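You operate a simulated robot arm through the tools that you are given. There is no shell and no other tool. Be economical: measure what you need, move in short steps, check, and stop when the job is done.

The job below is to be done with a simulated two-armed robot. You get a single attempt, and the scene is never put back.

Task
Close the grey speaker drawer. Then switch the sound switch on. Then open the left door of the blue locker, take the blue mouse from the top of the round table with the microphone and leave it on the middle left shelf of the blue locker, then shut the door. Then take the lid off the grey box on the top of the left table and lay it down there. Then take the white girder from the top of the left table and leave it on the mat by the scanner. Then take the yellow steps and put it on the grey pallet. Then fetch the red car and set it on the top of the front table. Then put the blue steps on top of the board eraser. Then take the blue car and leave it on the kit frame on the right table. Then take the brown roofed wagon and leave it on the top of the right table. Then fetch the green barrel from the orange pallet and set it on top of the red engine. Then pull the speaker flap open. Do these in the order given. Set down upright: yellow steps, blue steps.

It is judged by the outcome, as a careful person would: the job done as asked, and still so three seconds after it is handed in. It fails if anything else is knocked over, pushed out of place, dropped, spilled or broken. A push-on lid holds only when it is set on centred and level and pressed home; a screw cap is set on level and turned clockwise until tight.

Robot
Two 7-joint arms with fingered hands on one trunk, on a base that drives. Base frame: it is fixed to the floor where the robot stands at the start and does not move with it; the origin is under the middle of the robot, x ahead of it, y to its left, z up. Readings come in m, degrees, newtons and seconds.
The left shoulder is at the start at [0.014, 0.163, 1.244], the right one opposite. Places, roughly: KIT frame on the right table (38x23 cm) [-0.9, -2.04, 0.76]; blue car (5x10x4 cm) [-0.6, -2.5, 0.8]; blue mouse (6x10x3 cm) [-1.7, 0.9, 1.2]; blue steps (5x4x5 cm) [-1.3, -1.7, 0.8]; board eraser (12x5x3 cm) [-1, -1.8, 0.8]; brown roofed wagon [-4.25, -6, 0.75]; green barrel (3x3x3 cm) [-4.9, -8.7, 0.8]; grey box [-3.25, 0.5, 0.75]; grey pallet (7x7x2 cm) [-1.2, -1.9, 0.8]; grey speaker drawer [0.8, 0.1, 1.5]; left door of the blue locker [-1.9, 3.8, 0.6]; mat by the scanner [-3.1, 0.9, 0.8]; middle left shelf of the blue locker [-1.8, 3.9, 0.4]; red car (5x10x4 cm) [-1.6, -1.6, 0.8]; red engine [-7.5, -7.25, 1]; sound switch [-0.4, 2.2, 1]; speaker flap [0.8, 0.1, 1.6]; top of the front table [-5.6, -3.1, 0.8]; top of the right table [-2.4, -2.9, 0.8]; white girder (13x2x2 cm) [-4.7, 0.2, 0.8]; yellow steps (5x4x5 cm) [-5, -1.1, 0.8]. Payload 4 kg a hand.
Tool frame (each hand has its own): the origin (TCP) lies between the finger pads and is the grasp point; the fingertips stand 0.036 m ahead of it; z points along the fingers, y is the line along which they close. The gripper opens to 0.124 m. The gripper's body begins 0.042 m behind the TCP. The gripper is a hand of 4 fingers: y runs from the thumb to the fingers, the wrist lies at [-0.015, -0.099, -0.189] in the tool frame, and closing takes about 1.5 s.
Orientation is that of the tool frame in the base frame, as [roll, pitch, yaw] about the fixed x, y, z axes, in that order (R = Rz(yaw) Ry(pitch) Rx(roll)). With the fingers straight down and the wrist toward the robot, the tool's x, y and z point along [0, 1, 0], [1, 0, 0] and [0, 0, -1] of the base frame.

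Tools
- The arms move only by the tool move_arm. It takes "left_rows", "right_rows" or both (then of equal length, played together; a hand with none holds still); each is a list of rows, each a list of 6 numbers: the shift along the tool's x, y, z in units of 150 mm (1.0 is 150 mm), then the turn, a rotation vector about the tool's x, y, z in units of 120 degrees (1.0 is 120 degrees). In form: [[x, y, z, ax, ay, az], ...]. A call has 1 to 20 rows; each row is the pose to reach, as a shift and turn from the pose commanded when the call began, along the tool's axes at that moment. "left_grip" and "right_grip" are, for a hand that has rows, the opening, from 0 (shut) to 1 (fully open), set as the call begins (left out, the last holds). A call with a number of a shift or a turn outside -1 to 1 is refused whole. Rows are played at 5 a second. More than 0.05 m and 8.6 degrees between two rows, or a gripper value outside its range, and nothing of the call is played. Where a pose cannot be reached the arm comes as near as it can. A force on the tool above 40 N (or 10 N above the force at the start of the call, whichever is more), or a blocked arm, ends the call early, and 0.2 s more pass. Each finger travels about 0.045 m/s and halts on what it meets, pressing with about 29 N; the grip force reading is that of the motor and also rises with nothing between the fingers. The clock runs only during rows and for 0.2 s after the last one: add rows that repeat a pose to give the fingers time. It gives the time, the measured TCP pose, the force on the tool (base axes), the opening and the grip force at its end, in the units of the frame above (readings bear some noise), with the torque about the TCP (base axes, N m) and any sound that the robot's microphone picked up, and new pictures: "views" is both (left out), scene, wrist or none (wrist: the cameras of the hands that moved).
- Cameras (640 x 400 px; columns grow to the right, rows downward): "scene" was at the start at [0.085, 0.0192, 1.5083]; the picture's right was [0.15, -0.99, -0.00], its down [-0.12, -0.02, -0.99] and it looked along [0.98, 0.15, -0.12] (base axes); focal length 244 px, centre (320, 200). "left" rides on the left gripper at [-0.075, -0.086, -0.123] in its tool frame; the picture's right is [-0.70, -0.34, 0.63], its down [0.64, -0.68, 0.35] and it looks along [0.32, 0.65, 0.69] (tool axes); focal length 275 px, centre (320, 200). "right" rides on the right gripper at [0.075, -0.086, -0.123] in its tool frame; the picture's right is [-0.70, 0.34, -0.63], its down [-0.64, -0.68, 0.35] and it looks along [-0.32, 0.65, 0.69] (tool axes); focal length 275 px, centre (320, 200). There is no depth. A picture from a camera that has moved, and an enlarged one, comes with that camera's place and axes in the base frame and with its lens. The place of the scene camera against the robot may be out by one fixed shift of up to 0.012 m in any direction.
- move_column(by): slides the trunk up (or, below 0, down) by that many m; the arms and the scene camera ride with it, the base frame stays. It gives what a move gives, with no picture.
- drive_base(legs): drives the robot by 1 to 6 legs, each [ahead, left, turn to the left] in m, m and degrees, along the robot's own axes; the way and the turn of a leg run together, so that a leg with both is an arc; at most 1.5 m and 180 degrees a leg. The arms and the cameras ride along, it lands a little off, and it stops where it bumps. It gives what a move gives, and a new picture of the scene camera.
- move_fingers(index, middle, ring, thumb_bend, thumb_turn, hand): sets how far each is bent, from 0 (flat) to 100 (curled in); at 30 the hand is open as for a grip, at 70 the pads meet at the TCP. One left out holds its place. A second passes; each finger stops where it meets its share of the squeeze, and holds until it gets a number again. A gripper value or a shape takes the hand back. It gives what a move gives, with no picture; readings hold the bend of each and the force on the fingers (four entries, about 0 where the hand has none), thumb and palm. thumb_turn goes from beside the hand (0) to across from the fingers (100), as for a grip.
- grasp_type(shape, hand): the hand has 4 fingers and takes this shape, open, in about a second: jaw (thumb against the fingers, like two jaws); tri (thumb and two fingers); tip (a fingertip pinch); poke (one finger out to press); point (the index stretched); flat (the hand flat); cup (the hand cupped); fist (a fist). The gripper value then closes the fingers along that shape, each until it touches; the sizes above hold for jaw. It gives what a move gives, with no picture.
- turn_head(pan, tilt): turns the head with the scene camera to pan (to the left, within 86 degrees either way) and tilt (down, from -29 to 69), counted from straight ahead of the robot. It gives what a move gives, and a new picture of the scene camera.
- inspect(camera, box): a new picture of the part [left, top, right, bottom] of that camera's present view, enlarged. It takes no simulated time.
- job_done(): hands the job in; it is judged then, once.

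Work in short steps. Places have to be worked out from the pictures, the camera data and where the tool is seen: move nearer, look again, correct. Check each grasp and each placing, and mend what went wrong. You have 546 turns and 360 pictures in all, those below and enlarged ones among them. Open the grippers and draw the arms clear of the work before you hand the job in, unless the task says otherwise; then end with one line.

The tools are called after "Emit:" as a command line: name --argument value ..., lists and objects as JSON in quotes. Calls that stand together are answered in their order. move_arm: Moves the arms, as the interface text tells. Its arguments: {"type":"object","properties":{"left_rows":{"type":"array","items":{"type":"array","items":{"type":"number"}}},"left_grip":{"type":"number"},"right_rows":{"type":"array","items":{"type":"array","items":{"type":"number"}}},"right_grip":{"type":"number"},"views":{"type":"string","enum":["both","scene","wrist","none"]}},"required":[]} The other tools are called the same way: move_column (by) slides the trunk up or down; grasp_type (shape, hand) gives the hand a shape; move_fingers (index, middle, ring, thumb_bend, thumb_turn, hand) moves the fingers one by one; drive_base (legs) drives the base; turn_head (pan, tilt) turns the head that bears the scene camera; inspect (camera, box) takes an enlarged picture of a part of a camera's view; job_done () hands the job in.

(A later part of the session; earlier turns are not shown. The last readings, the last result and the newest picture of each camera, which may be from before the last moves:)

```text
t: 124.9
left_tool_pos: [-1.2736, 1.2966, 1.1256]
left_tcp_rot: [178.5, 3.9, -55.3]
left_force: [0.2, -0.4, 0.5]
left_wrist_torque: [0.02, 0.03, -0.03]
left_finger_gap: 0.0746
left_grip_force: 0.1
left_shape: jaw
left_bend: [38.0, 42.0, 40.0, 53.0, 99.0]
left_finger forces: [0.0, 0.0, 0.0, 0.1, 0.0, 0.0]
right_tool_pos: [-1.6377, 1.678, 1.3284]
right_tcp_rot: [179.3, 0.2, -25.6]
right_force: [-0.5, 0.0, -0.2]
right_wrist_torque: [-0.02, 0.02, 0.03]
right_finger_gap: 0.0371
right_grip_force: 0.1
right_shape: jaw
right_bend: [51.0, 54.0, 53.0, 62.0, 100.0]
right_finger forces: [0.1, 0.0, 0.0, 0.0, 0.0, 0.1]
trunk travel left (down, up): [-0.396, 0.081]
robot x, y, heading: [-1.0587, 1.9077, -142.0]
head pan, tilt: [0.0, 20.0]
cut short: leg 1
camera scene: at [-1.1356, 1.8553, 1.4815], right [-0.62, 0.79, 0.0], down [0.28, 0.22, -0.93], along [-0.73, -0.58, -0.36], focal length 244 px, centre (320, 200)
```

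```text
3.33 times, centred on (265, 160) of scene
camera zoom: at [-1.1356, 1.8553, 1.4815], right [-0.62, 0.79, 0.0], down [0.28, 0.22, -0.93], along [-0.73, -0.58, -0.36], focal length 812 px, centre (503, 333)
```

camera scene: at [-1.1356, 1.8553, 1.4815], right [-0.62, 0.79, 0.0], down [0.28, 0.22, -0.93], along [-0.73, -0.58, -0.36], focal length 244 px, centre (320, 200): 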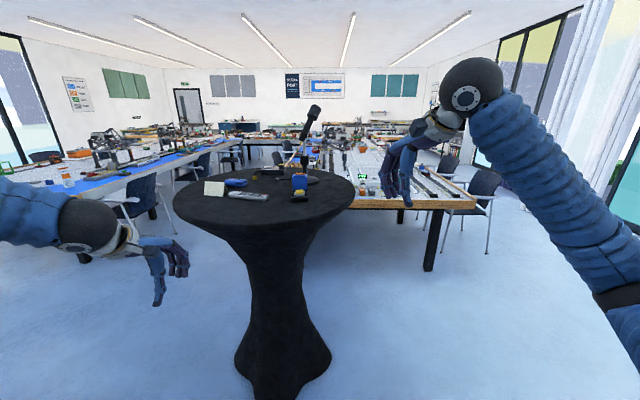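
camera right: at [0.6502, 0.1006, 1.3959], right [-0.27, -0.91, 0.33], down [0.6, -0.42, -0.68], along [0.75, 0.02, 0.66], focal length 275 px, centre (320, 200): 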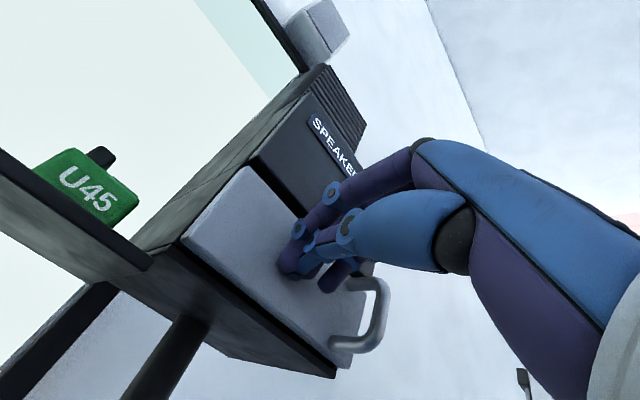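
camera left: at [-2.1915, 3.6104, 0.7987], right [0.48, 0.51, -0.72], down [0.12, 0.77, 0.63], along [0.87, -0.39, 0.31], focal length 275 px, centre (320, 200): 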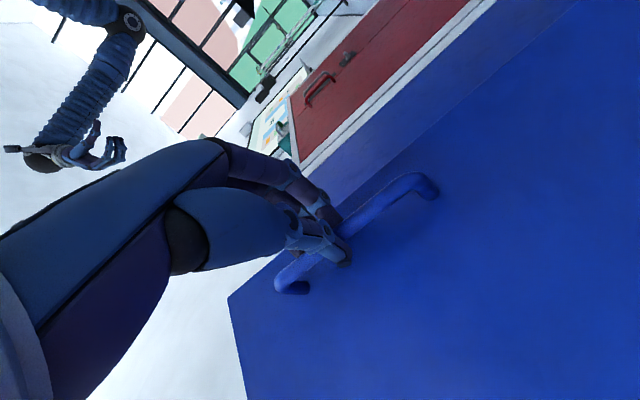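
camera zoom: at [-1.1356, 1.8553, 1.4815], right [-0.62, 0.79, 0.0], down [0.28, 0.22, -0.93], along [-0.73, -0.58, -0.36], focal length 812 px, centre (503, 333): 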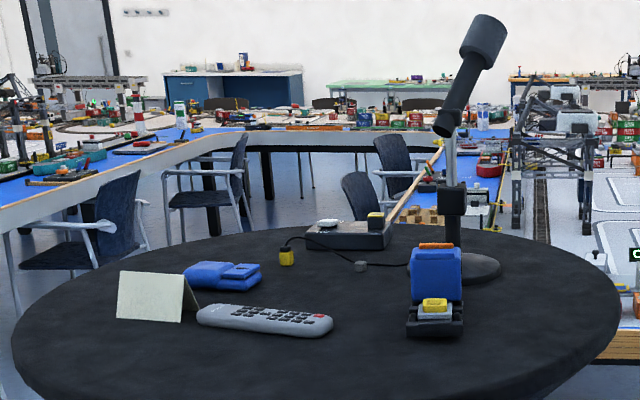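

The blue mouse lies behind the remote at about [-1.77, 0.82], with its long side running roughly north-west to south-east. I continue around to the south-east side so I can approach along its length.

Emit:
drive_base --legs '[[0, 1.0, -50], [0, 0.9, -48]]'

```text
t: 131.4
left_tool_pos: [-1.5029, 0.6787, 1.1261]
left_tcp_rot: [178.6, 3.9, -112.7]
left_force: [17.8, -10.1, 10.9]
left_wrist_torque: [0.47, 1.03, 0.29]
left_finger_gap: 0.0703
left_grip_force: 0.1
left_shape: jaw
left_bend: [38.0, 46.0, 40.0, 53.0, 99.0]
left_finger forces: [0.8, 21.6, 0.1, 0.1, 0.0, 0.0]
right_tool_pos: [-1.3806, 1.1909, 1.3299]
right_tcp_rot: [179.2, 0.4, -83.3]
right_force: [-1.7, -0.7, -0.2]
right_wrist_torque: [0.05, -0.02, 0.01]
right_finger_gap: 0.0367
right_grip_force: 0.1
right_shape: jaw
right_bend: [51.0, 54.0, 53.0, 62.0, 100.0]
right_finger forces: [0.0, 0.1, 0.0, 0.1, 0.0, 0.0]
trunk travel left (down, up): [-0.396, 0.081]
robot x, y, heading: [-0.8781, 0.8328, 160.7]
head pan, tilt: [0.0, 20.0]
stopped in leg 2: the force on the tool passed its limit at 44 N (the readings are from after the stop); the commanded pose is now the measured one
camera scene: at [-0.9669, 0.8611, 1.4819], right [0.33, 0.94, 0.0], down [0.34, -0.11, -0.93], along [-0.88, 0.31, -0.36], focal length 244 px, centre (320, 200)
```

scene: 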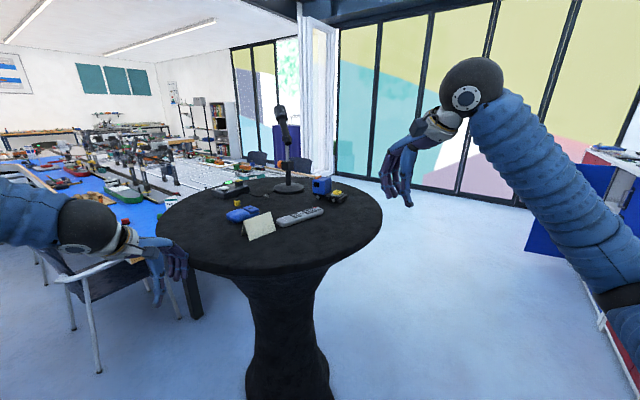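

My left fingers touched the table rim, and nothing on top has moved. I back off 15 cm and raise the left hand above table height.

Emit:
drive_base --legs '[[-0.15, 0, 0]]'

Emit:
move_arm --left_rows '[[0, -0.15, -0.2, 0, 0, 0], [0, -0.25, -0.45, 0, 0, 0], [0, -0.3, -0.75, 0, 0, 0], [0, -0.3, -1.0, 0, 0, 0]]' --views "scene"

Emit:
inspect --camera "scene" --box '[140, 90, 400, 290]'

```text
t: 132.7
left_tool_pos: [-1.365, 0.6338, 1.1242]
left_tcp_rot: [178.7, 3.8, -112.6]
left_force: [0.0, 0.4, 0.3]
left_wrist_torque: [-0.01, -0.02, 0.0]
left_finger_gap: 0.0745
left_grip_force: 0.1
left_shape: jaw
left_bend: [38.0, 42.0, 40.0, 53.0, 99.0]
left_finger forces: [0.0, 0.0, 0.1, 0.0, 0.0, 0.0]
right_tool_pos: [-1.2414, 1.1479, 1.3273]
right_tcp_rot: [179.3, 0.2, -83.4]
right_force: [-0.1, -0.1, 0.6]
right_wrist_torque: [0.02, 0.01, 0.01]
right_finger_gap: 0.037
right_grip_force: 0.0
right_shape: jaw
right_bend: [51.0, 54.0, 53.0, 62.0, 100.0]
right_finger forces: [0.0, 0.1, 0.0, 0.0, 0.0, 0.0]
trunk travel left (down, up): [-0.396, 0.081]
robot x, y, heading: [-0.7412, 0.7827, 160.8]
head pan, tilt: [0.0, 20.0]
camera scene: at [-0.8274, 0.8177, 1.4815], right [0.33, 0.94, 0.0], down [0.34, -0.12, -0.93], along [-0.88, 0.31, -0.36], focal length 244 px, centre (320, 200)
```

scene: 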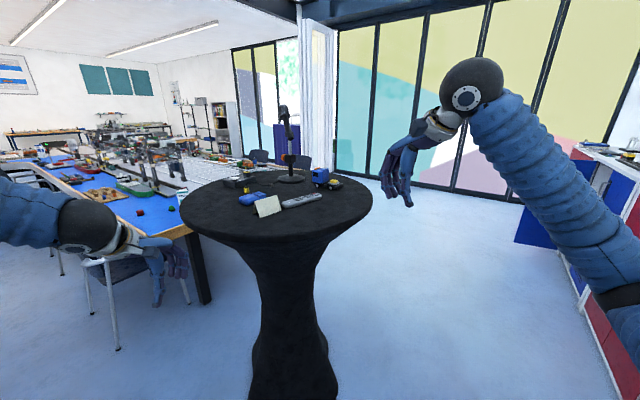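

```text
t: 133.7
left_tool_pos: [-1.3256, 0.6056, 1.273]
left_tcp_rot: [178.8, 3.8, -112.6]
left_force: [-0.5, 0.3, 0.1]
left_wrist_torque: [0.0, 0.0, 0.0]
left_finger_gap: 0.0745
left_grip_force: 0.0
left_shape: jaw
left_bend: [38.0, 42.0, 40.0, 53.0, 99.0]
left_finger forces: [0.1, 0.0, 0.1, 0.1, 0.1, 0.0]
right_tool_pos: [-1.2416, 1.1469, 1.3275]
right_tcp_rot: [179.3, 0.2, -83.5]
right_force: [-0.4, 0.2, -0.4]
right_wrist_torque: [0.03, -0.01, -0.02]
right_finger_gap: 0.0372
right_grip_force: 0.1
right_shape: jaw
right_bend: [51.0, 54.0, 53.0, 62.0, 100.0]
right_finger forces: [0.1, 0.0, 0.0, 0.1, 0.0, 0.0]
trunk travel left (down, up): [-0.396, 0.081]
robot x, y, heading: [-0.739, 0.7843, 160.5]
head pan, tilt: [0.0, 20.0]
camera scene: at [-0.8279, 0.8175, 1.4816], right [0.33, 0.94, 0.0], down [0.34, -0.12, -0.93], along [-0.88, 0.31, -0.36], focal length 244 px, centre (320, 200)
```

scene: 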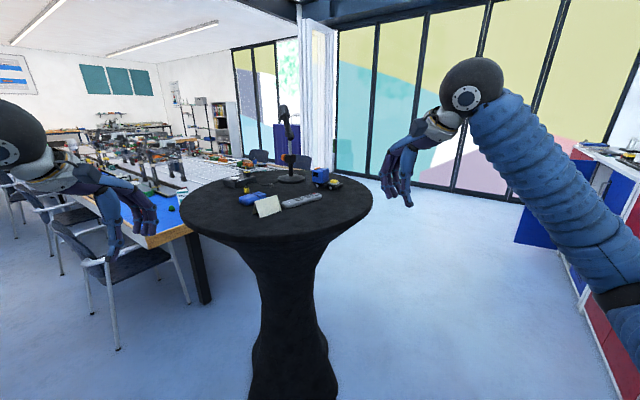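

```text
2.00 times, centred on (270, 190) of scene
camera zoom: at [-0.8279, 0.8175, 1.4816], right [0.33, 0.94, 0.0], down [0.34, -0.12, -0.93], along [-0.88, 0.31, -0.36], focal length 487 px, centre (420, 220)
```

zoom: 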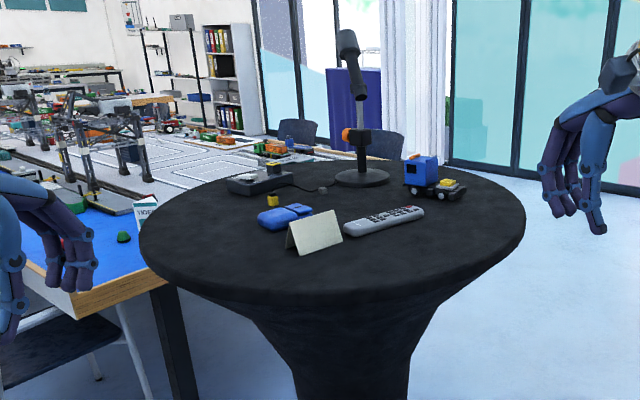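

Both views put the mouse at [-1.745, 0.865, 1.147], long axis near 100°, with a paper card just east of it. I drive to the south-east of the table to reach it with the right hand.

Emit:
drive_base --legs '[[0, 0.73, 0], [0.3, 0, 0], [0, 0, -30]]'

Emit:
turn_head --pan -5 --tilt 30

```text
t: 139.1
left_tool_pos: [-1.7952, -0.0176, 1.2756]
left_tcp_rot: [178.4, 4.2, -113.6]
left_force: [-0.2, -0.9, -0.6]
left_wrist_torque: [0.0, -0.02, 0.0]
left_finger_gap: 0.0742
left_grip_force: 0.0
left_shape: jaw
left_bend: [38.0, 42.0, 40.0, 53.0, 99.0]
left_finger forces: [0.0, 0.0, 0.0, 0.1, 0.0, 0.0]
right_tool_pos: [-1.7028, 0.5274, 1.3271]
right_tcp_rot: [179.8, 0.5, -84.8]
right_force: [0.5, -0.2, -0.5]
right_wrist_torque: [0.02, -0.04, 0.01]
right_finger_gap: 0.037
right_grip_force: 0.1
right_shape: jaw
right_bend: [51.0, 54.0, 53.0, 62.0, 100.0]
right_finger forces: [0.0, 0.0, 0.0, 0.0, 0.1, 0.1]
trunk travel left (down, up): [-0.396, 0.081]
robot x, y, heading: [-1.2075, 0.1613, 159.7]
head pan, tilt: [0.0, 20.0]
stopped in leg 2: the robot was blocked; the commanded pose is now the measured one
camera scene: at [-1.2932, 0.1853, 1.4827], right [0.35, 0.94, 0.01], down [0.33, -0.12, -0.94], along [-0.88, 0.33, -0.35], focal length 244 px, centre (320, 200)
```

scene: 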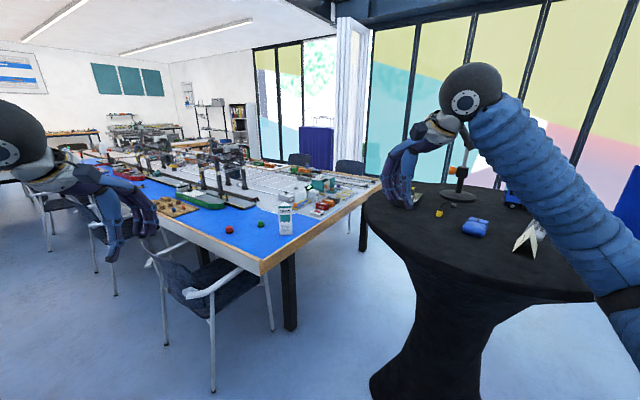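

```text
t: 139.8
left_tool_pos: [-1.7937, -0.0168, 1.2761]
left_tcp_rot: [178.4, 4.1, -113.4]
left_force: [0.8, 0.1, 0.2]
left_wrist_torque: [0.01, 0.01, 0.0]
left_finger_gap: 0.0745
left_grip_force: 0.0
left_shape: jaw
left_bend: [38.0, 42.0, 40.0, 53.0, 99.0]
left_finger forces: [0.1, 0.1, 0.1, 0.0, 0.0, 0.1]
right_tool_pos: [-1.7016, 0.528, 1.3269]
right_tcp_rot: [179.9, 0.5, -84.6]
right_force: [0.3, 0.0, 1.0]
right_wrist_torque: [0.0, 0.02, 0.01]
right_finger_gap: 0.0372
right_grip_force: 0.2
right_shape: jaw
right_bend: [51.0, 54.0, 53.0, 62.0, 100.0]
right_finger forces: [0.1, 0.1, 0.0, 0.0, 0.1, 0.1]
trunk travel left (down, up): [-0.396, 0.081]
robot x, y, heading: [-1.2134, 0.1597, 159.8]
head pan, tilt: [-5.0, 30.0]
camera scene: at [-1.2856, 0.1921, 1.4666], right [0.43, 0.9, 0.01], down [0.46, -0.21, -0.86], along [-0.78, 0.37, -0.51], focal length 244 px, centre (320, 200)
```

scene: 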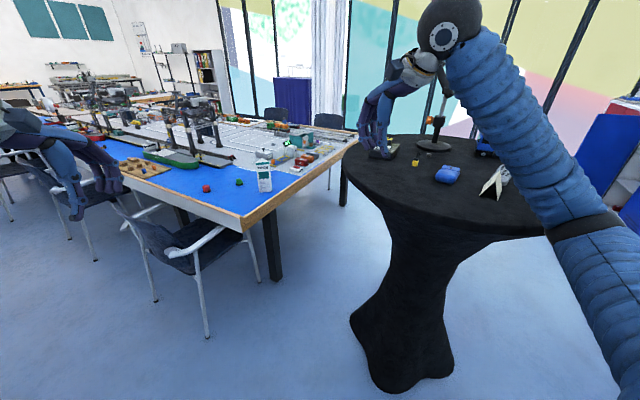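

My right elbow met the table rim; the objects on it still stand. I back off, turn to face the table squarely and then approach.

Emit:
drive_base --legs '[[-0.18, 0, 0], [0, 0, -35]]'

Emit:
move_column --by 0.075

Emit:
inspect --camera "scene" --box '[160, 60, 480, 260]'

```text
t: 143.0
left_tool_pos: [-1.6231, 0.3017, 1.2744]
left_tcp_rot: [178.8, 3.7, -148.5]
left_force: [-0.8, 0.3, 0.3]
left_wrist_torque: [-0.02, 0.0, 0.01]
left_finger_gap: 0.0742
left_grip_force: 0.0
left_shape: jaw
left_bend: [38.0, 42.0, 40.0, 53.0, 99.0]
left_finger forces: [0.0, 0.1, 0.1, 0.0, 0.0, 0.0]
right_tool_pos: [-1.2365, 0.6936, 1.3189]
right_tcp_rot: [-179.9, -0.2, -119.6]
right_force: [0.4, -0.5, 0.2]
right_wrist_torque: [-0.01, 0.03, 0.03]
right_finger_gap: 0.037
right_grip_force: 0.1
right_shape: jaw
right_bend: [51.0, 54.0, 53.0, 62.0, 100.0]
right_finger forces: [0.1, 0.1, 0.0, 0.1, 0.0, 0.0]
trunk travel left (down, up): [-0.396, 0.081]
robot x, y, heading: [-1.0417, 0.0965, 125.1]
head pan, tilt: [-5.0, 30.0]
camera scene: at [-1.0906, 0.1813, 1.4655], right [0.87, 0.5, 0.0], down [0.26, -0.45, -0.86], along [-0.42, 0.74, -0.51], focal length 244 px, centre (320, 200)
```

scene: 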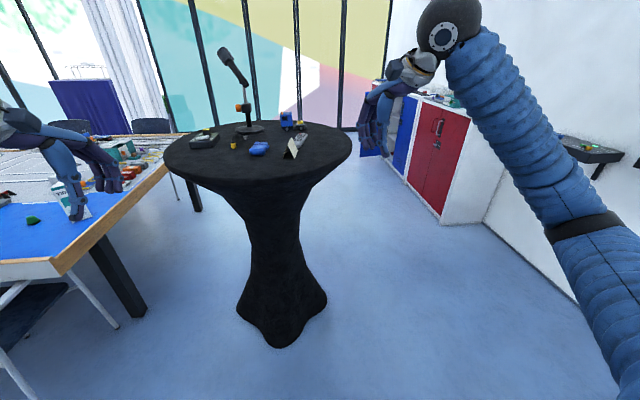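

```text
t: 144.1
left_tool_pos: [-1.6238, 0.3007, 1.3486]
left_tcp_rot: [178.8, 3.8, -148.6]
left_force: [-0.1, -0.6, 0.3]
left_wrist_torque: [0.01, 0.03, -0.01]
left_finger_gap: 0.0746
left_grip_force: 0.1
left_shape: jaw
left_bend: [38.0, 42.0, 40.0, 53.0, 99.0]
left_finger forces: [0.0, 0.0, 0.0, 0.1, 0.0, 0.1]
right_tool_pos: [-1.235, 0.6938, 1.3953]
right_tcp_rot: [-179.8, 0.0, -119.6]
right_force: [0.6, 0.5, 0.4]
right_wrist_torque: [-0.01, 0.0, 0.0]
right_finger_gap: 0.0373
right_grip_force: 0.0
right_shape: jaw
right_bend: [51.0, 54.0, 53.0, 62.0, 100.0]
right_finger forces: [0.0, 0.1, 0.0, 0.1, 0.0, 0.0]
trunk travel left (down, up): [-0.471, 0.006]
robot x, y, heading: [-1.043, 0.1043, 124.6]
head pan, tilt: [-5.0, 30.0]
```

```text
2.00 times, centred on (320, 160) of scene
camera zoom: at [-1.0866, 0.1749, 1.5425], right [0.87, 0.5, 0.0], down [0.25, -0.43, -0.87], along [-0.43, 0.75, -0.5], focal length 487 px, centre (320, 280)
```

zoom: 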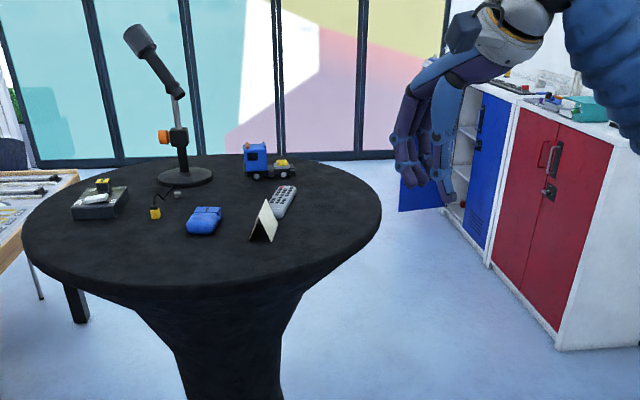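

The mouse is clear on its left, with the card 6 cm to its right. I drive a bit left and forward so the right hand can reach it.

Emit:
drive_base --legs '[[0, 0.22, 0], [0.3, 0, 0]]'

Emit:
inspect --camera "right" --box '[0, 0, 640, 400]'

```text
t: 147.5
left_tool_pos: [-1.9761, 0.4243, 1.3479]
left_tcp_rot: [178.8, 3.8, -148.5]
left_force: [1.2, -0.6, 0.0]
left_wrist_torque: [0.02, 0.04, -0.03]
left_finger_gap: 0.0741
left_grip_force: 0.1
left_shape: jaw
left_bend: [38.0, 42.0, 40.0, 53.0, 99.0]
left_finger forces: [0.0, 0.1, 0.0, 0.1, 0.0, 0.0]
right_tool_pos: [-1.5889, 0.8188, 1.3961]
right_tcp_rot: [-179.9, 0.0, -119.4]
right_force: [-0.2, -0.5, -0.1]
right_wrist_torque: [-0.01, -0.01, 0.01]
right_finger_gap: 0.0373
right_grip_force: 0.0
right_shape: jaw
right_bend: [51.0, 54.0, 53.0, 62.0, 100.0]
right_finger forces: [0.1, 0.1, 0.1, 0.1, 0.0, 0.0]
trunk travel left (down, up): [-0.471, 0.006]
robot x, y, heading: [-1.3965, 0.2241, 124.7]
head pan, tilt: [-5.0, 30.0]
camera scene: at [-1.4391, 0.3006, 1.5423], right [0.87, 0.5, 0.0], down [0.25, -0.43, -0.87], along [-0.43, 0.75, -0.5], focal length 244 px, centre (320, 200)
```

scene: 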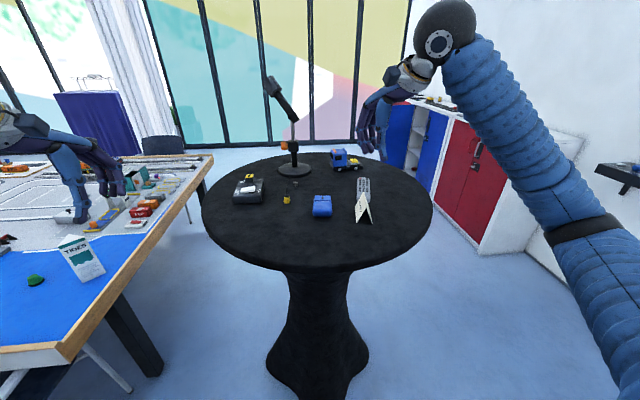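

```text
1.00 times, centred on (320, 200) of right (not enlarged: the box is as wide or as high as the picture)
camera zoom: at [-1.553, 0.7117, 1.5179], right [0.05, 0.77, 0.63], down [0.91, 0.23, -0.34], along [-0.41, 0.59, -0.69], focal length 275 px, centre (320, 200)
```

zoom: 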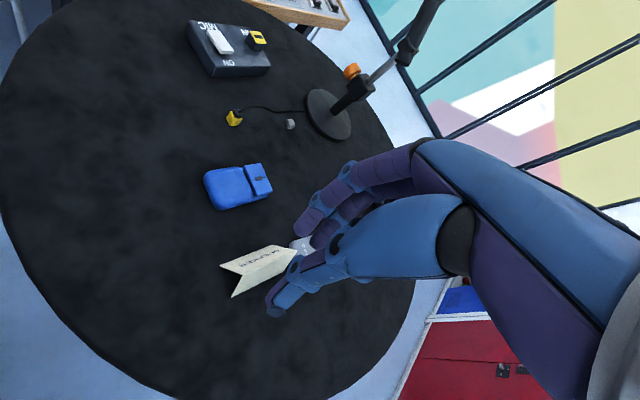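

From above, the mouse is centred at [-1.756, 0.862] with its long axis at 120°, and the card is 10 cm off. I turn the right hand to point along that axis, tilted 40° down, which also suits putting it in the locker.

Emit:
move_arm --right_rows '[[0, 0, -0.02, 0, 0, -0.062], [0, 0, -0.05, 0, 0, -0.124], [0, 0, -0.05, 0, 0, -0.186], [0, 0, -0.05, 0, 0, -0.248], [0, 0, -0.05, 0, 0, -0.31], [0, 0, -0.05, 0, 0, -0.372], [0, 0, -0.05, 0, 0, -0.434], [0, 0, -0.05, 0, 0, -0.495]]' --right_grip 0.85 --views "none"

Emit:
move_arm --right_rows '[[0, 0, 0, 0, -0.06, 0], [0, 0, 0, 0, -0.12, 0], [0, 0, 0, 0, -0.18, 0], [0, 0, 0, 0, -0.24, 0], [0, 0, 0, 0, -0.3, 0], [0, 0, 0, 0, -0.36, 0], [0, 0, 0, 0, -0.417, 0]]'

```text
t: 149.3
left_tool_pos: [-1.9755, 0.4255, 1.3479]
left_tcp_rot: [178.8, 3.8, -148.4]
left_force: [-0.9, 0.3, 0.3]
left_wrist_torque: [-0.02, 0.0, 0.01]
left_finger_gap: 0.0744
left_grip_force: 0.1
left_shape: jaw
left_bend: [38.0, 42.0, 40.0, 53.0, 99.0]
left_finger forces: [0.0, 0.0, 0.0, 0.1, 0.0, 0.1]
right_tool_pos: [-1.589, 0.8195, 1.4014]
right_tcp_rot: [-180.0, -0.1, -60.0]
right_force: [0.4, -0.9, 0.1]
right_wrist_torque: [0.0, 0.03, -0.02]
right_finger_gap: 0.1052
right_grip_force: 0.1
right_shape: jaw
right_bend: [31.0, 34.0, 33.0, 6.0, 98.0]
right_finger forces: [0.0, 0.0, 0.0, 0.0, 0.1, 0.1]
trunk travel left (down, up): [-0.471, 0.006]
robot x, y, heading: [-1.3968, 0.2251, 124.6]
head pan, tilt: [-5.0, 30.0]
```

```text
t: 150.9
left_tool_pos: [-1.9749, 0.4238, 1.3473]
left_tcp_rot: [178.8, 3.8, -148.5]
left_force: [-0.1, 0.2, 0.2]
left_wrist_torque: [-0.01, 0.04, 0.02]
left_finger_gap: 0.0742
left_grip_force: 0.1
left_shape: jaw
left_bend: [38.0, 42.0, 40.0, 53.0, 99.0]
left_finger forces: [0.1, 0.0, 0.1, 0.1, 0.0, 0.0]
right_tool_pos: [-1.5884, 0.8191, 1.4022]
right_tcp_rot: [-180.0, 50.0, -60.1]
right_force: [-0.4, 0.9, -0.7]
right_wrist_torque: [0.0, -0.01, 0.02]
right_finger_gap: 0.1052
right_grip_force: 0.1
right_shape: jaw
right_bend: [31.0, 34.0, 33.0, 6.0, 98.0]
right_finger forces: [0.0, 0.0, 0.1, 0.0, 0.0, 0.1]
trunk travel left (down, up): [-0.471, 0.006]
robot x, y, heading: [-1.3961, 0.2247, 124.8]
head pan, tilt: [-5.0, 30.0]
camera scene: at [-1.4384, 0.3002, 1.5423], right [0.87, 0.5, 0.0], down [0.25, -0.43, -0.87], along [-0.43, 0.75, -0.5], focal length 244 px, centre (320, 200)
camera right: at [-1.4448, 0.7381, 1.4239], right [-0.27, -0.2, 0.94], down [0.25, 0.93, 0.27], along [-0.93, 0.31, -0.2], focal length 275 px, centre (320, 200)
```

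scene: 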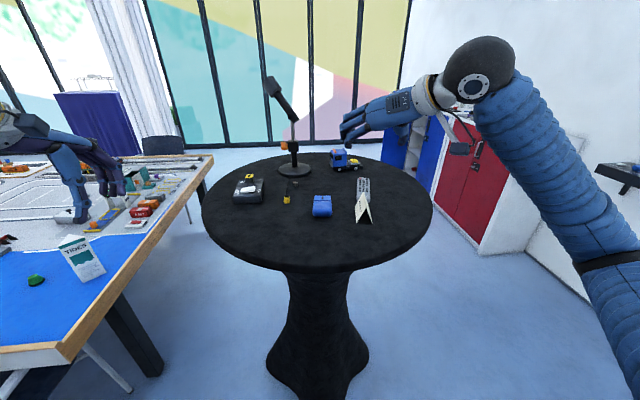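
right: 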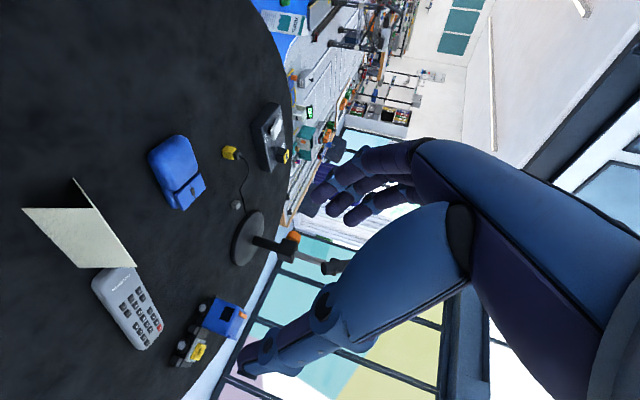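

I move the hand to a pre-grasp point behind and above the mouse, going sideways first while high.

Emit:
move_arm --right_rows '[[0, 0.28, 0, 0, 0, 0], [0, 0.56, 0, 0, 0, 0], [0.05, 0.83, 0.05, 0, 0, 0], [0.2, 0.83, 0.25, 0, 0, 0], [0.4, 0.83, 0.48, 0, 0, 0], [0.57, 0.83, 0.7, 0, 0, 0], [0.73, 0.83, 0.92, 0, 0, 0]]'

```text
t: 152.5
left_tool_pos: [-1.9753, 0.4251, 1.3487]
left_tcp_rot: [178.9, 3.8, -148.5]
left_force: [0.1, -0.2, -1.0]
left_wrist_torque: [0.0, -0.01, 0.03]
left_finger_gap: 0.0743
left_grip_force: 0.2
left_shape: jaw
left_bend: [38.0, 42.0, 40.0, 53.0, 99.0]
left_finger forces: [0.0, 0.1, 0.0, 0.0, 0.0, 0.1]
right_tool_pos: [-1.7122, 0.7885, 1.2288]
right_tcp_rot: [-180.0, 49.9, -60.1]
right_force: [0.2, -0.2, 0.2]
right_wrist_torque: [0.01, 0.01, 0.03]
right_finger_gap: 0.1052
right_grip_force: 0.0
right_shape: jaw
right_bend: [31.0, 33.0, 33.0, 6.0, 98.0]
right_finger forces: [0.1, 0.1, 0.1, 0.0, 0.0, 0.0]
trunk travel left (down, up): [-0.471, 0.006]
robot x, y, heading: [-1.3955, 0.2286, 124.9]
head pan, tilt: [-5.0, 30.0]
camera scene: at [-1.4382, 0.3012, 1.5422], right [0.87, 0.5, 0.0], down [0.25, -0.43, -0.87], along [-0.43, 0.75, -0.5], focal length 244 px, centre (320, 200)
camera right: at [-1.5692, 0.7074, 1.2513], right [-0.27, -0.2, 0.94], down [0.25, 0.93, 0.27], along [-0.93, 0.31, -0.2], focal length 275 px, centre (320, 200)
```

scene: 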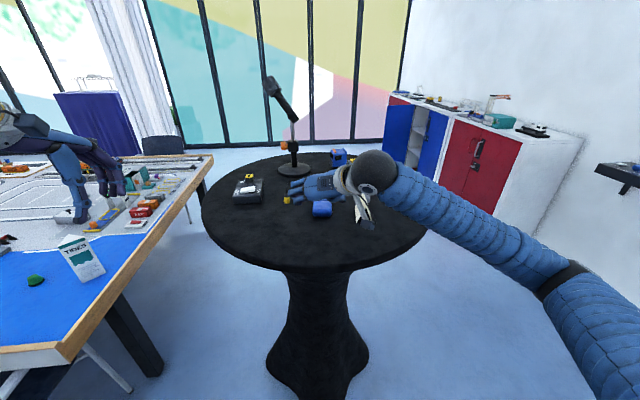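
right: 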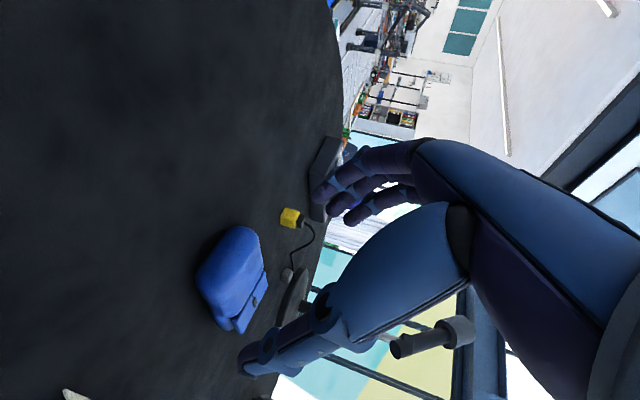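

The hand is lined up behind the mouse and clear of the card. I slide in along the tool axis and look before closing.

Emit:
move_arm --right_rows '[[0, 0, 0.15, 0, 0, 0], [0, 0, 0.3, 0, 0, 0], [0, 0, 0.45, 0, 0, 0], [0, 0, 0.56, 0, 0, 0], [0, 0, 0.66, 0, 0, 0]]'

```text
t: 153.7
left_tool_pos: [-1.9753, 0.4231, 1.3492]
left_tcp_rot: [178.7, 3.8, -148.6]
left_force: [0.2, 0.1, 0.1]
left_wrist_torque: [-0.03, 0.02, 0.0]
left_finger_gap: 0.0743
left_grip_force: 0.0
left_shape: jaw
left_bend: [38.0, 42.0, 40.0, 53.0, 99.0]
left_finger forces: [0.0, 0.0, 0.0, 0.1, 0.1, 0.0]
right_tool_pos: [-1.752, 0.8515, 1.1682]
right_tcp_rot: [179.8, 50.2, -60.3]
right_force: [1.8, -1.9, 12.7]
right_wrist_torque: [-0.16, 0.78, 0.12]
right_finger_gap: 0.1053
right_grip_force: 0.0
right_shape: jaw
right_bend: [30.0, 33.0, 33.0, 6.0, 98.0]
right_finger forces: [13.2, 0.0, 0.0, 0.0, 0.0, 0.0]
trunk travel left (down, up): [-0.471, 0.006]
robot x, y, heading: [-1.3957, 0.2248, 125.0]
head pan, tilt: [-5.0, 30.0]
camera scene: at [-1.4378, 0.2986, 1.5425], right [0.87, 0.5, 0.0], down [0.25, -0.43, -0.87], along [-0.43, 0.75, -0.5], focal length 244 px, centre (320, 200)
camera right: at [-1.6073, 0.7711, 1.1895], right [-0.27, -0.2, 0.94], down [0.25, 0.93, 0.27], along [-0.93, 0.31, -0.2], focal length 275 px, centre (320, 200)
```

scene: 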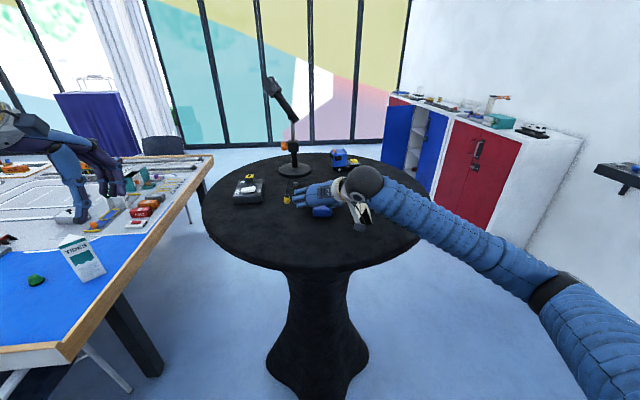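
right: 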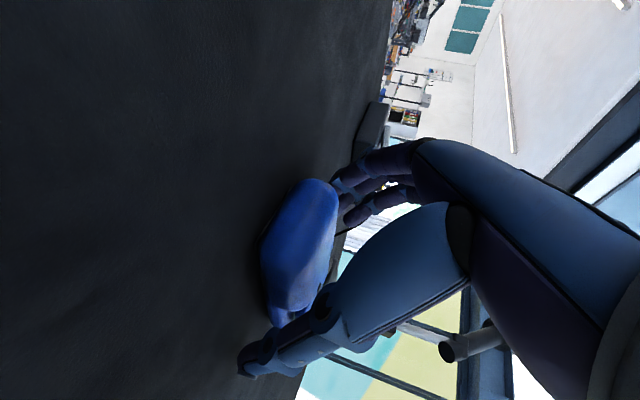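

The mouse is between thumb and fingers, and the index just touches the table. I lift 5 mm and close.

Emit:
move_arm --right_rows '[[-0.025, 0, -0.02, 0, 0, 0], [-0.025, 0, -0.02, 0, 0, 0], [-0.025, 0, -0.02, 0, 0, 0], [-0.025, 0, -0.02, 0, 0, 0], [-0.025, 0, -0.02, 0, 0, 0], [-0.025, 0, -0.02, 0, 0, 0], [-0.025, 0, -0.02, 0, 0, 0], [-0.025, 0, -0.02, 0, 0, 0], [-0.025, 0, -0.02, 0, 0, 0]]' --right_grip 0 --views "wrist"

```text
t: 155.7
left_tool_pos: [-1.976, 0.4246, 1.3485]
left_tcp_rot: [178.8, 3.8, -148.5]
left_force: [-0.7, 0.8, -0.5]
left_wrist_torque: [0.02, 0.01, 0.0]
left_finger_gap: 0.0741
left_grip_force: 0.1
left_shape: jaw
left_bend: [38.0, 42.0, 40.0, 53.0, 99.0]
left_finger forces: [0.0, 0.0, 0.0, 0.1, 0.0, 0.1]
right_tool_pos: [-1.7521, 0.8513, 1.1714]
right_tcp_rot: [179.9, 49.9, -60.2]
right_force: [-0.3, 0.7, 9.1]
right_wrist_torque: [0.01, 0.52, 0.02]
right_finger_gap: 0.081
right_grip_force: 28.7
right_shape: jaw
right_bend: [38.0, 45.0, 43.0, 54.0, 99.0]
right_finger forces: [12.8, 16.8, 0.0, 0.0, 25.0, 0.0]
trunk travel left (down, up): [-0.471, 0.006]
robot x, y, heading: [-1.3967, 0.2247, 124.9]
head pan, tilt: [-5.0, 30.0]
camera right: at [-1.6079, 0.772, 1.1928], right [-0.27, -0.2, 0.94], down [0.25, 0.93, 0.27], along [-0.93, 0.31, -0.2], focal length 275 px, centre (320, 200)
```

right: 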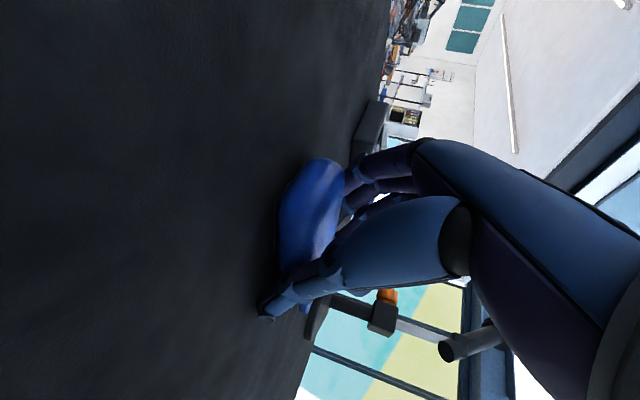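

The grip holds with a gap of 8 cm, so the mouse has probably turned somewhat in the hand. I lift it straight up and check.

Emit:
move_arm --right_rows '[[-0.1, 0, -0.08, 0, 0, 0], [-0.2, 0, -0.17, 0, 0, 0], [-0.35, 0, -0.29, 0, 0, 0], [-0.5, 0, -0.42, 0, 0, 0], [-0.7, 0, -0.58, 0, 0, 0]]'

```text
t: 156.9
left_tool_pos: [-1.9758, 0.4255, 1.3488]
left_tcp_rot: [178.7, 3.8, -148.6]
left_force: [0.2, -0.3, 0.4]
left_wrist_torque: [0.0, 0.0, 0.02]
left_finger_gap: 0.0744
left_grip_force: 0.0
left_shape: jaw
left_bend: [38.0, 42.0, 40.0, 53.0, 99.0]
left_finger forces: [0.0, 0.0, 0.1, 0.1, 0.0, 0.0]
right_tool_pos: [-1.7527, 0.8532, 1.3077]
right_tcp_rot: [-179.9, 49.8, -60.0]
right_force: [-0.1, 0.0, -0.6]
right_wrist_torque: [-0.01, -0.02, 0.01]
right_finger_gap: 0.0809
right_grip_force: 29.1
right_shape: jaw
right_bend: [38.0, 45.0, 43.0, 54.0, 99.0]
right_finger forces: [8.7, 15.8, 0.0, 0.1, 24.1, 0.1]
trunk travel left (down, up): [-0.471, 0.006]
robot x, y, heading: [-1.3961, 0.2266, 124.9]
head pan, tilt: [-5.0, 30.0]
camera scene: at [-1.4394, 0.2999, 1.5423], right [0.87, 0.5, 0.0], down [0.25, -0.43, -0.87], along [-0.43, 0.75, -0.5], focal length 244 px, centre (320, 200)
camera right: at [-1.6088, 0.7732, 1.3292], right [-0.27, -0.2, 0.94], down [0.25, 0.93, 0.27], along [-0.93, 0.31, -0.2], focal length 275 px, centre (320, 200)
```

scene: 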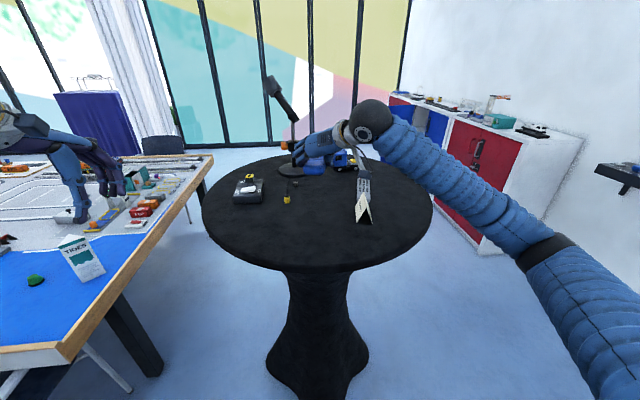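
right: 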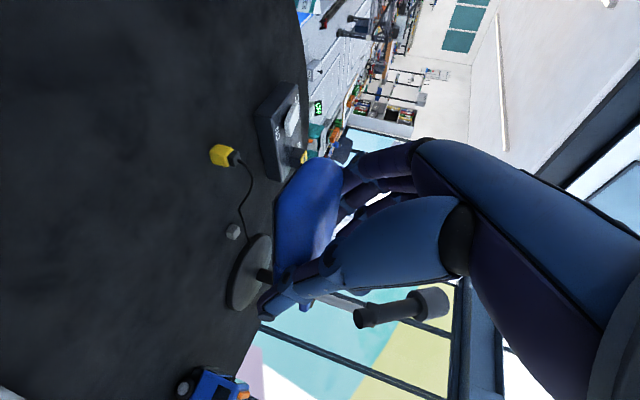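

The mouse is firmly held and lifted. I pull the hand in, back away from the table and go around it again facing it, in the reverse direction.

Emit:
move_arm --right_rows '[[0.08, 0, -0.2, 0, 0, 0], [0.16, 0, -0.4, 0, 0, 0], [0.24, 0, -0.6, 0, 0, 0], [0.32, 0, -0.8, 0, 0, 0], [0.39, 0, -0.98, 0, 0, 0]]' --views "none"

Emit:
drive_base --legs '[[-0.22, 0, 0], [0, -1.0, 49]]'

```text
t: 158.1
left_tool_pos: [-1.9767, 0.4257, 1.3486]
left_tcp_rot: [178.8, 3.9, -148.5]
left_force: [0.3, -0.2, 0.0]
left_wrist_torque: [0.0, 0.02, -0.03]
left_finger_gap: 0.0742
left_grip_force: 0.0
left_shape: jaw
left_bend: [38.0, 42.0, 40.0, 53.0, 99.0]
left_finger forces: [0.1, 0.0, 0.0, 0.1, 0.0, 0.0]
right_tool_pos: [-1.6779, 0.7226, 1.3578]
right_tcp_rot: [-180.0, 49.9, -60.1]
right_force: [0.4, 0.8, -1.2]
right_wrist_torque: [-0.01, -0.03, -0.01]
right_finger_gap: 0.0806
right_grip_force: 28.9
right_shape: jaw
right_bend: [38.0, 45.0, 43.0, 54.0, 99.0]
right_finger forces: [8.6, 15.7, 0.1, 0.1, 24.0, 0.0]
trunk travel left (down, up): [-0.471, 0.006]
robot x, y, heading: [-1.3934, 0.2244, 124.9]
head pan, tilt: [-5.0, 30.0]
```

```text
t: 164.6
left_tool_pos: [-1.3022, 0.5798, 1.3481]
left_tcp_rot: [178.8, 3.9, -98.9]
left_force: [0.2, 0.0, -0.3]
left_wrist_torque: [0.03, -0.02, -0.01]
left_finger_gap: 0.0745
left_grip_force: 0.0
left_shape: jaw
left_bend: [38.0, 42.0, 40.0, 53.0, 99.0]
left_finger forces: [0.0, 0.0, 0.0, 0.0, 0.0, 0.1]
right_tool_pos: [-1.336, 0.9993, 1.3581]
right_tcp_rot: [-180.0, 49.9, -10.5]
right_force: [-0.6, -0.3, -1.5]
right_wrist_torque: [0.01, -0.02, 0.03]
right_finger_gap: 0.0805
right_grip_force: 29.2
right_shape: jaw
right_bend: [38.0, 45.0, 43.0, 54.0, 99.0]
right_finger forces: [8.5, 15.4, 0.0, 0.0, 23.6, 0.0]
trunk travel left (down, up): [-0.471, 0.006]
robot x, y, heading: [-0.7748, 0.8909, 174.4]
head pan, tilt: [-5.0, 30.0]
cut short: leg 2
camera scene: at [-0.857, 0.9124, 1.5422], right [0.18, 0.98, 0.0], down [0.49, -0.09, -0.87], along [-0.85, 0.16, -0.5], focal length 244 px, centre (320, 200)
```

scene: 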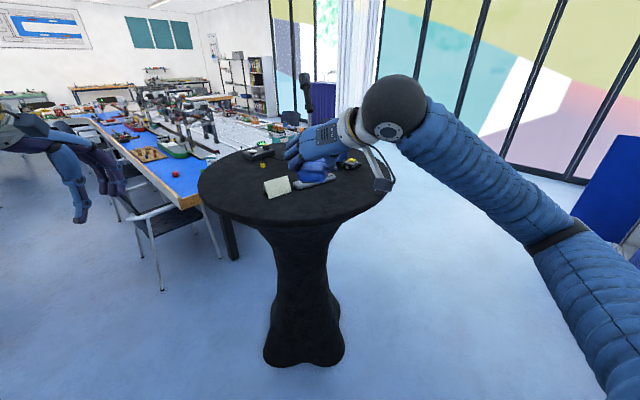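

The mouse is still held and I am east of the table. I continue the orbit for two more arcs.

Emit:
drive_base --legs '[[-0.06, 0, 0], [0, -1.0, 48], [0, -0.95, 45]]'

```text
t: 175.0
left_tool_pos: [-1.5323, 1.6941, 1.3481]
left_tcp_rot: [178.7, 3.9, -5.8]
left_force: [0.5, -0.8, 0.9]
left_wrist_torque: [0.03, 0.0, 0.02]
left_finger_gap: 0.0744
left_grip_force: 0.0
left_shape: jaw
left_bend: [38.0, 42.0, 40.0, 53.0, 99.0]
left_finger forces: [0.0, 0.0, 0.0, 0.0, 0.0, 0.0]
right_tool_pos: [-1.9496, 1.6388, 1.3588]
right_tcp_rot: [179.9, 49.9, 82.5]
right_force: [0.8, 0.2, -1.2]
right_wrist_torque: [0.0, 0.01, 0.0]
right_finger_gap: 0.0808
right_grip_force: 28.7
right_shape: jaw
right_bend: [38.0, 45.0, 43.0, 54.0, 99.0]
right_finger forces: [8.5, 15.5, 0.1, 0.1, 23.5, 0.2]
trunk travel left (down, up): [-0.471, 0.006]
robot x, y, heading: [-1.872, 2.2033, -92.6]
head pan, tilt: [-5.0, 30.0]
cut short: leg 2, 3
camera scene: at [-1.8862, 2.131, 1.5422], right [-0.99, 0.13, 0.0], down [0.07, 0.5, -0.87], along [-0.11, -0.86, -0.5], focal length 244 px, centre (320, 200)
```

scene: 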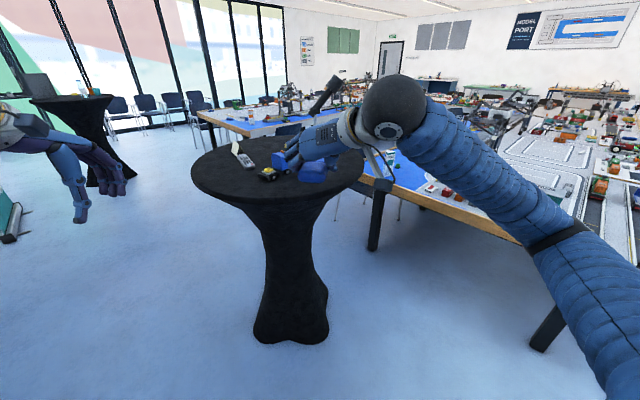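

The mouse is still in hand and I am north of the table. I move right, away from it, and turn left to face the blue locker.

Emit:
drive_base --legs '[[0, -0.6, 0], [0, 0, 127]]'

Emit:
turn_head --pan 0 --tilt 30

```text
t: 183.6
left_tool_pos: [-2.2569, 2.8103, 1.3477]
left_tcp_rot: [178.8, 3.9, 120.6]
left_force: [0.3, 0.9, 0.5]
left_wrist_torque: [-0.03, -0.01, -0.02]
left_finger_gap: 0.0741
left_grip_force: 0.0
left_shape: jaw
left_bend: [38.0, 42.0, 40.0, 53.0, 99.0]
left_finger forces: [0.1, 0.0, 0.0, 0.1, 0.0, 0.0]
right_tool_pos: [-1.9651, 2.5064, 1.3579]
right_tcp_rot: [180.0, 49.8, -150.9]
right_force: [0.2, -1.0, -0.9]
right_wrist_torque: [-0.03, 0.02, 0.0]
right_finger_gap: 0.0806
right_grip_force: 28.9
right_shape: jaw
right_bend: [38.0, 45.0, 43.0, 54.0, 99.0]
right_finger forces: [8.6, 15.5, 0.0, 0.0, 23.4, 0.1]
trunk travel left (down, up): [-0.471, 0.006]
robot x, y, heading: [-2.4703, 2.2333, 34.0]
head pan, tilt: [-5.0, 30.0]
camera scene: at [-2.3998, 2.2769, 1.5423], right [0.48, -0.88, 0.0], down [-0.44, -0.24, -0.87], along [0.76, 0.42, -0.5], focal length 244 px, centre (320, 200)
```

scene: 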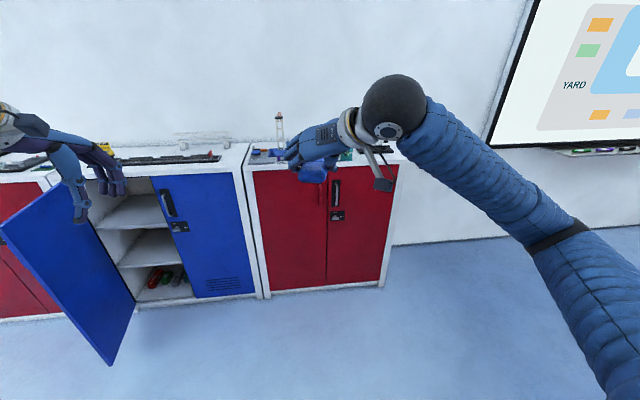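

```text
t: 184.2
left_tool_pos: [-2.2572, 2.8103, 1.3465]
left_tcp_rot: [178.8, 3.7, 120.6]
left_force: [-0.3, 0.3, -0.6]
left_wrist_torque: [-0.02, -0.03, 0.0]
left_finger_gap: 0.0745
left_grip_force: 0.0
left_shape: jaw
left_bend: [38.0, 42.0, 40.0, 53.0, 99.0]
left_finger forces: [0.0, 0.0, 0.0, 0.0, 0.0, 0.1]
right_tool_pos: [-1.9636, 2.5076, 1.3574]
right_tcp_rot: [-179.9, 49.8, -150.9]
right_force: [-0.3, -1.3, -1.6]
right_wrist_torque: [0.01, -0.03, 0.02]
right_finger_gap: 0.0807
right_grip_force: 29.0
right_shape: jaw
right_bend: [38.0, 45.0, 43.0, 54.0, 99.0]
right_finger forces: [8.6, 15.4, 0.0, 0.1, 23.4, 0.0]
trunk travel left (down, up): [-0.471, 0.006]
robot x, y, heading: [-2.4664, 2.235, 33.8]
head pan, tilt: [0.0, 30.0]
camera scene: at [-2.4039, 2.2836, 1.5423], right [0.56, -0.83, 0.0], down [-0.42, -0.28, -0.87], along [0.72, 0.48, -0.5], focal length 244 px, centre (320, 200)
```

scene: 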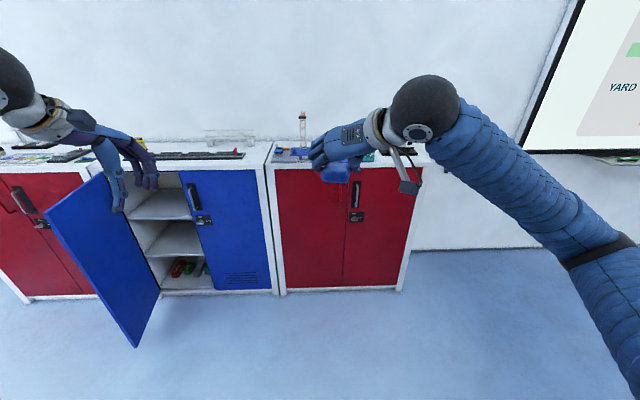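

The open compartment is to my left. I raise the left hand well above the door top and drive left and forward to stand in front of it.

Emit:
move_arm --left_rows '[[0, -0.1, -0.3, 0, 0, 0], [0, -0.2, -0.6, 0, 0, 0], [0, -0.3, -0.85, 0, 0, 0], [0, -0.3, -1.0, 0, 0, 0]]' --views "none"

Emit:
drive_base --legs '[[0, 1.0, 0], [0.33, 0, 0]]'

Emit:
turn_head --pan 0 --tilt 45

```text
t: 185.2
left_tool_pos: [-2.304, 2.7949, 1.4971]
left_tcp_rot: [178.8, 3.9, 120.7]
left_force: [0.3, -1.1, -0.1]
left_wrist_torque: [-0.02, 0.01, -0.01]
left_finger_gap: 0.0742
left_grip_force: 0.0
left_shape: jaw
left_bend: [38.0, 42.0, 40.0, 53.0, 99.0]
left_finger forces: [0.1, 0.0, 0.1, 0.0, 0.0, 0.0]
right_tool_pos: [-1.9647, 2.507, 1.3577]
right_tcp_rot: [180.0, 49.9, -151.0]
right_force: [0.5, 0.6, -0.4]
right_wrist_torque: [-0.02, 0.0, 0.03]
right_finger_gap: 0.0806
right_grip_force: 29.2
right_shape: jaw
right_bend: [38.0, 45.0, 43.0, 54.0, 99.0]
right_finger forces: [8.6, 15.4, 0.0, 0.0, 23.4, 0.0]
trunk travel left (down, up): [-0.471, 0.006]
robot x, y, heading: [-2.4673, 2.2312, 33.8]
head pan, tilt: [0.0, 30.0]
```

```text
t: 192.3
left_tool_pos: [-2.579, 3.8252, 1.4974]
left_tcp_rot: [178.7, 3.8, 119.5]
left_force: [0.3, -0.1, -0.1]
left_wrist_torque: [0.01, 0.02, 0.0]
left_finger_gap: 0.0742
left_grip_force: 0.0
left_shape: jaw
left_bend: [38.0, 42.0, 40.0, 53.0, 99.0]
left_finger forces: [0.0, 0.0, 0.0, 0.1, 0.0, 0.1]
right_tool_pos: [-2.2456, 3.5308, 1.3563]
right_tcp_rot: [179.9, 50.0, -152.2]
right_force: [0.3, 0.8, -1.1]
right_wrist_torque: [0.02, 0.0, 0.01]
right_finger_gap: 0.0808
right_grip_force: 29.4
right_shape: jaw
right_bend: [38.0, 45.0, 43.0, 54.0, 99.0]
right_finger forces: [8.6, 15.3, 0.0, 0.1, 23.4, 0.0]
trunk travel left (down, up): [-0.471, 0.006]
robot x, y, heading: [-2.7529, 3.2666, 32.9]
head pan, tilt: [0.0, 30.0]
camera scene: at [-2.6899, 3.3155, 1.5422], right [0.54, -0.84, 0.0], down [-0.42, -0.27, -0.87], along [0.73, 0.47, -0.5], focal length 244 px, centre (320, 200)
```

scene: 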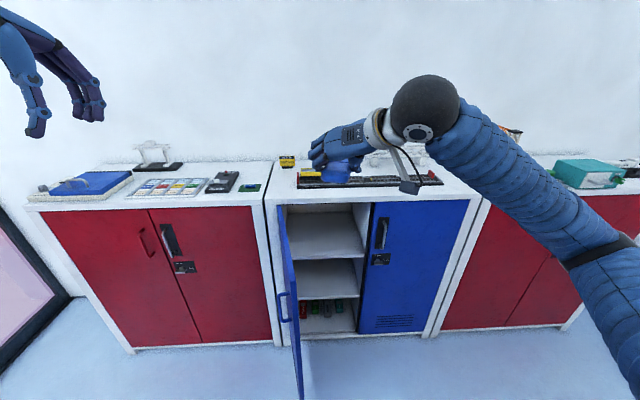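

```text
t: 193.1
left_tool_pos: [-2.5807, 3.8254, 1.497]
left_tcp_rot: [178.7, 3.8, 119.5]
left_force: [0.2, 0.7, -0.1]
left_wrist_torque: [-0.03, -0.01, -0.01]
left_finger_gap: 0.0744
left_grip_force: 0.0
left_shape: jaw
left_bend: [38.0, 42.0, 40.0, 53.0, 99.0]
left_finger forces: [0.0, 0.0, 0.0, 0.0, 0.0, 0.0]
right_tool_pos: [-2.2462, 3.5311, 1.3572]
right_tcp_rot: [-179.9, 49.8, -152.0]
right_force: [-0.3, -0.6, -1.3]
right_wrist_torque: [0.02, -0.01, -0.01]
right_finger_gap: 0.0807
right_grip_force: 28.8
right_shape: jaw
right_bend: [38.0, 45.0, 43.0, 54.0, 99.0]
right_finger forces: [8.6, 15.4, 0.0, 0.1, 23.5, 0.0]
trunk travel left (down, up): [-0.471, 0.006]
robot x, y, heading: [-2.7522, 3.263, 32.9]
head pan, tilt: [0.0, 45.0]
camera scene: at [-2.6975, 3.3103, 1.5197], right [0.54, -0.84, 0.0], down [-0.59, -0.38, -0.71], along [0.59, 0.38, -0.71], focal length 244 px, centre (320, 200)
```

scene: 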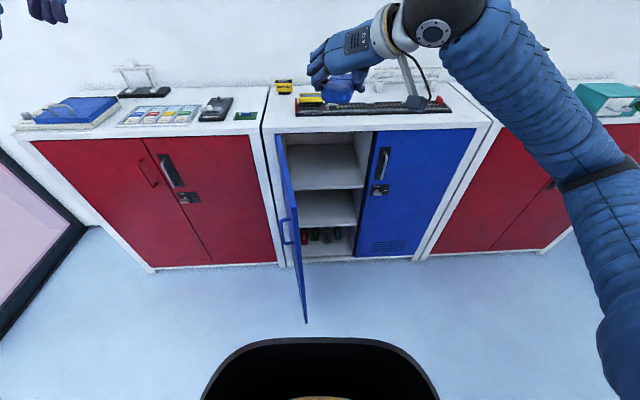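

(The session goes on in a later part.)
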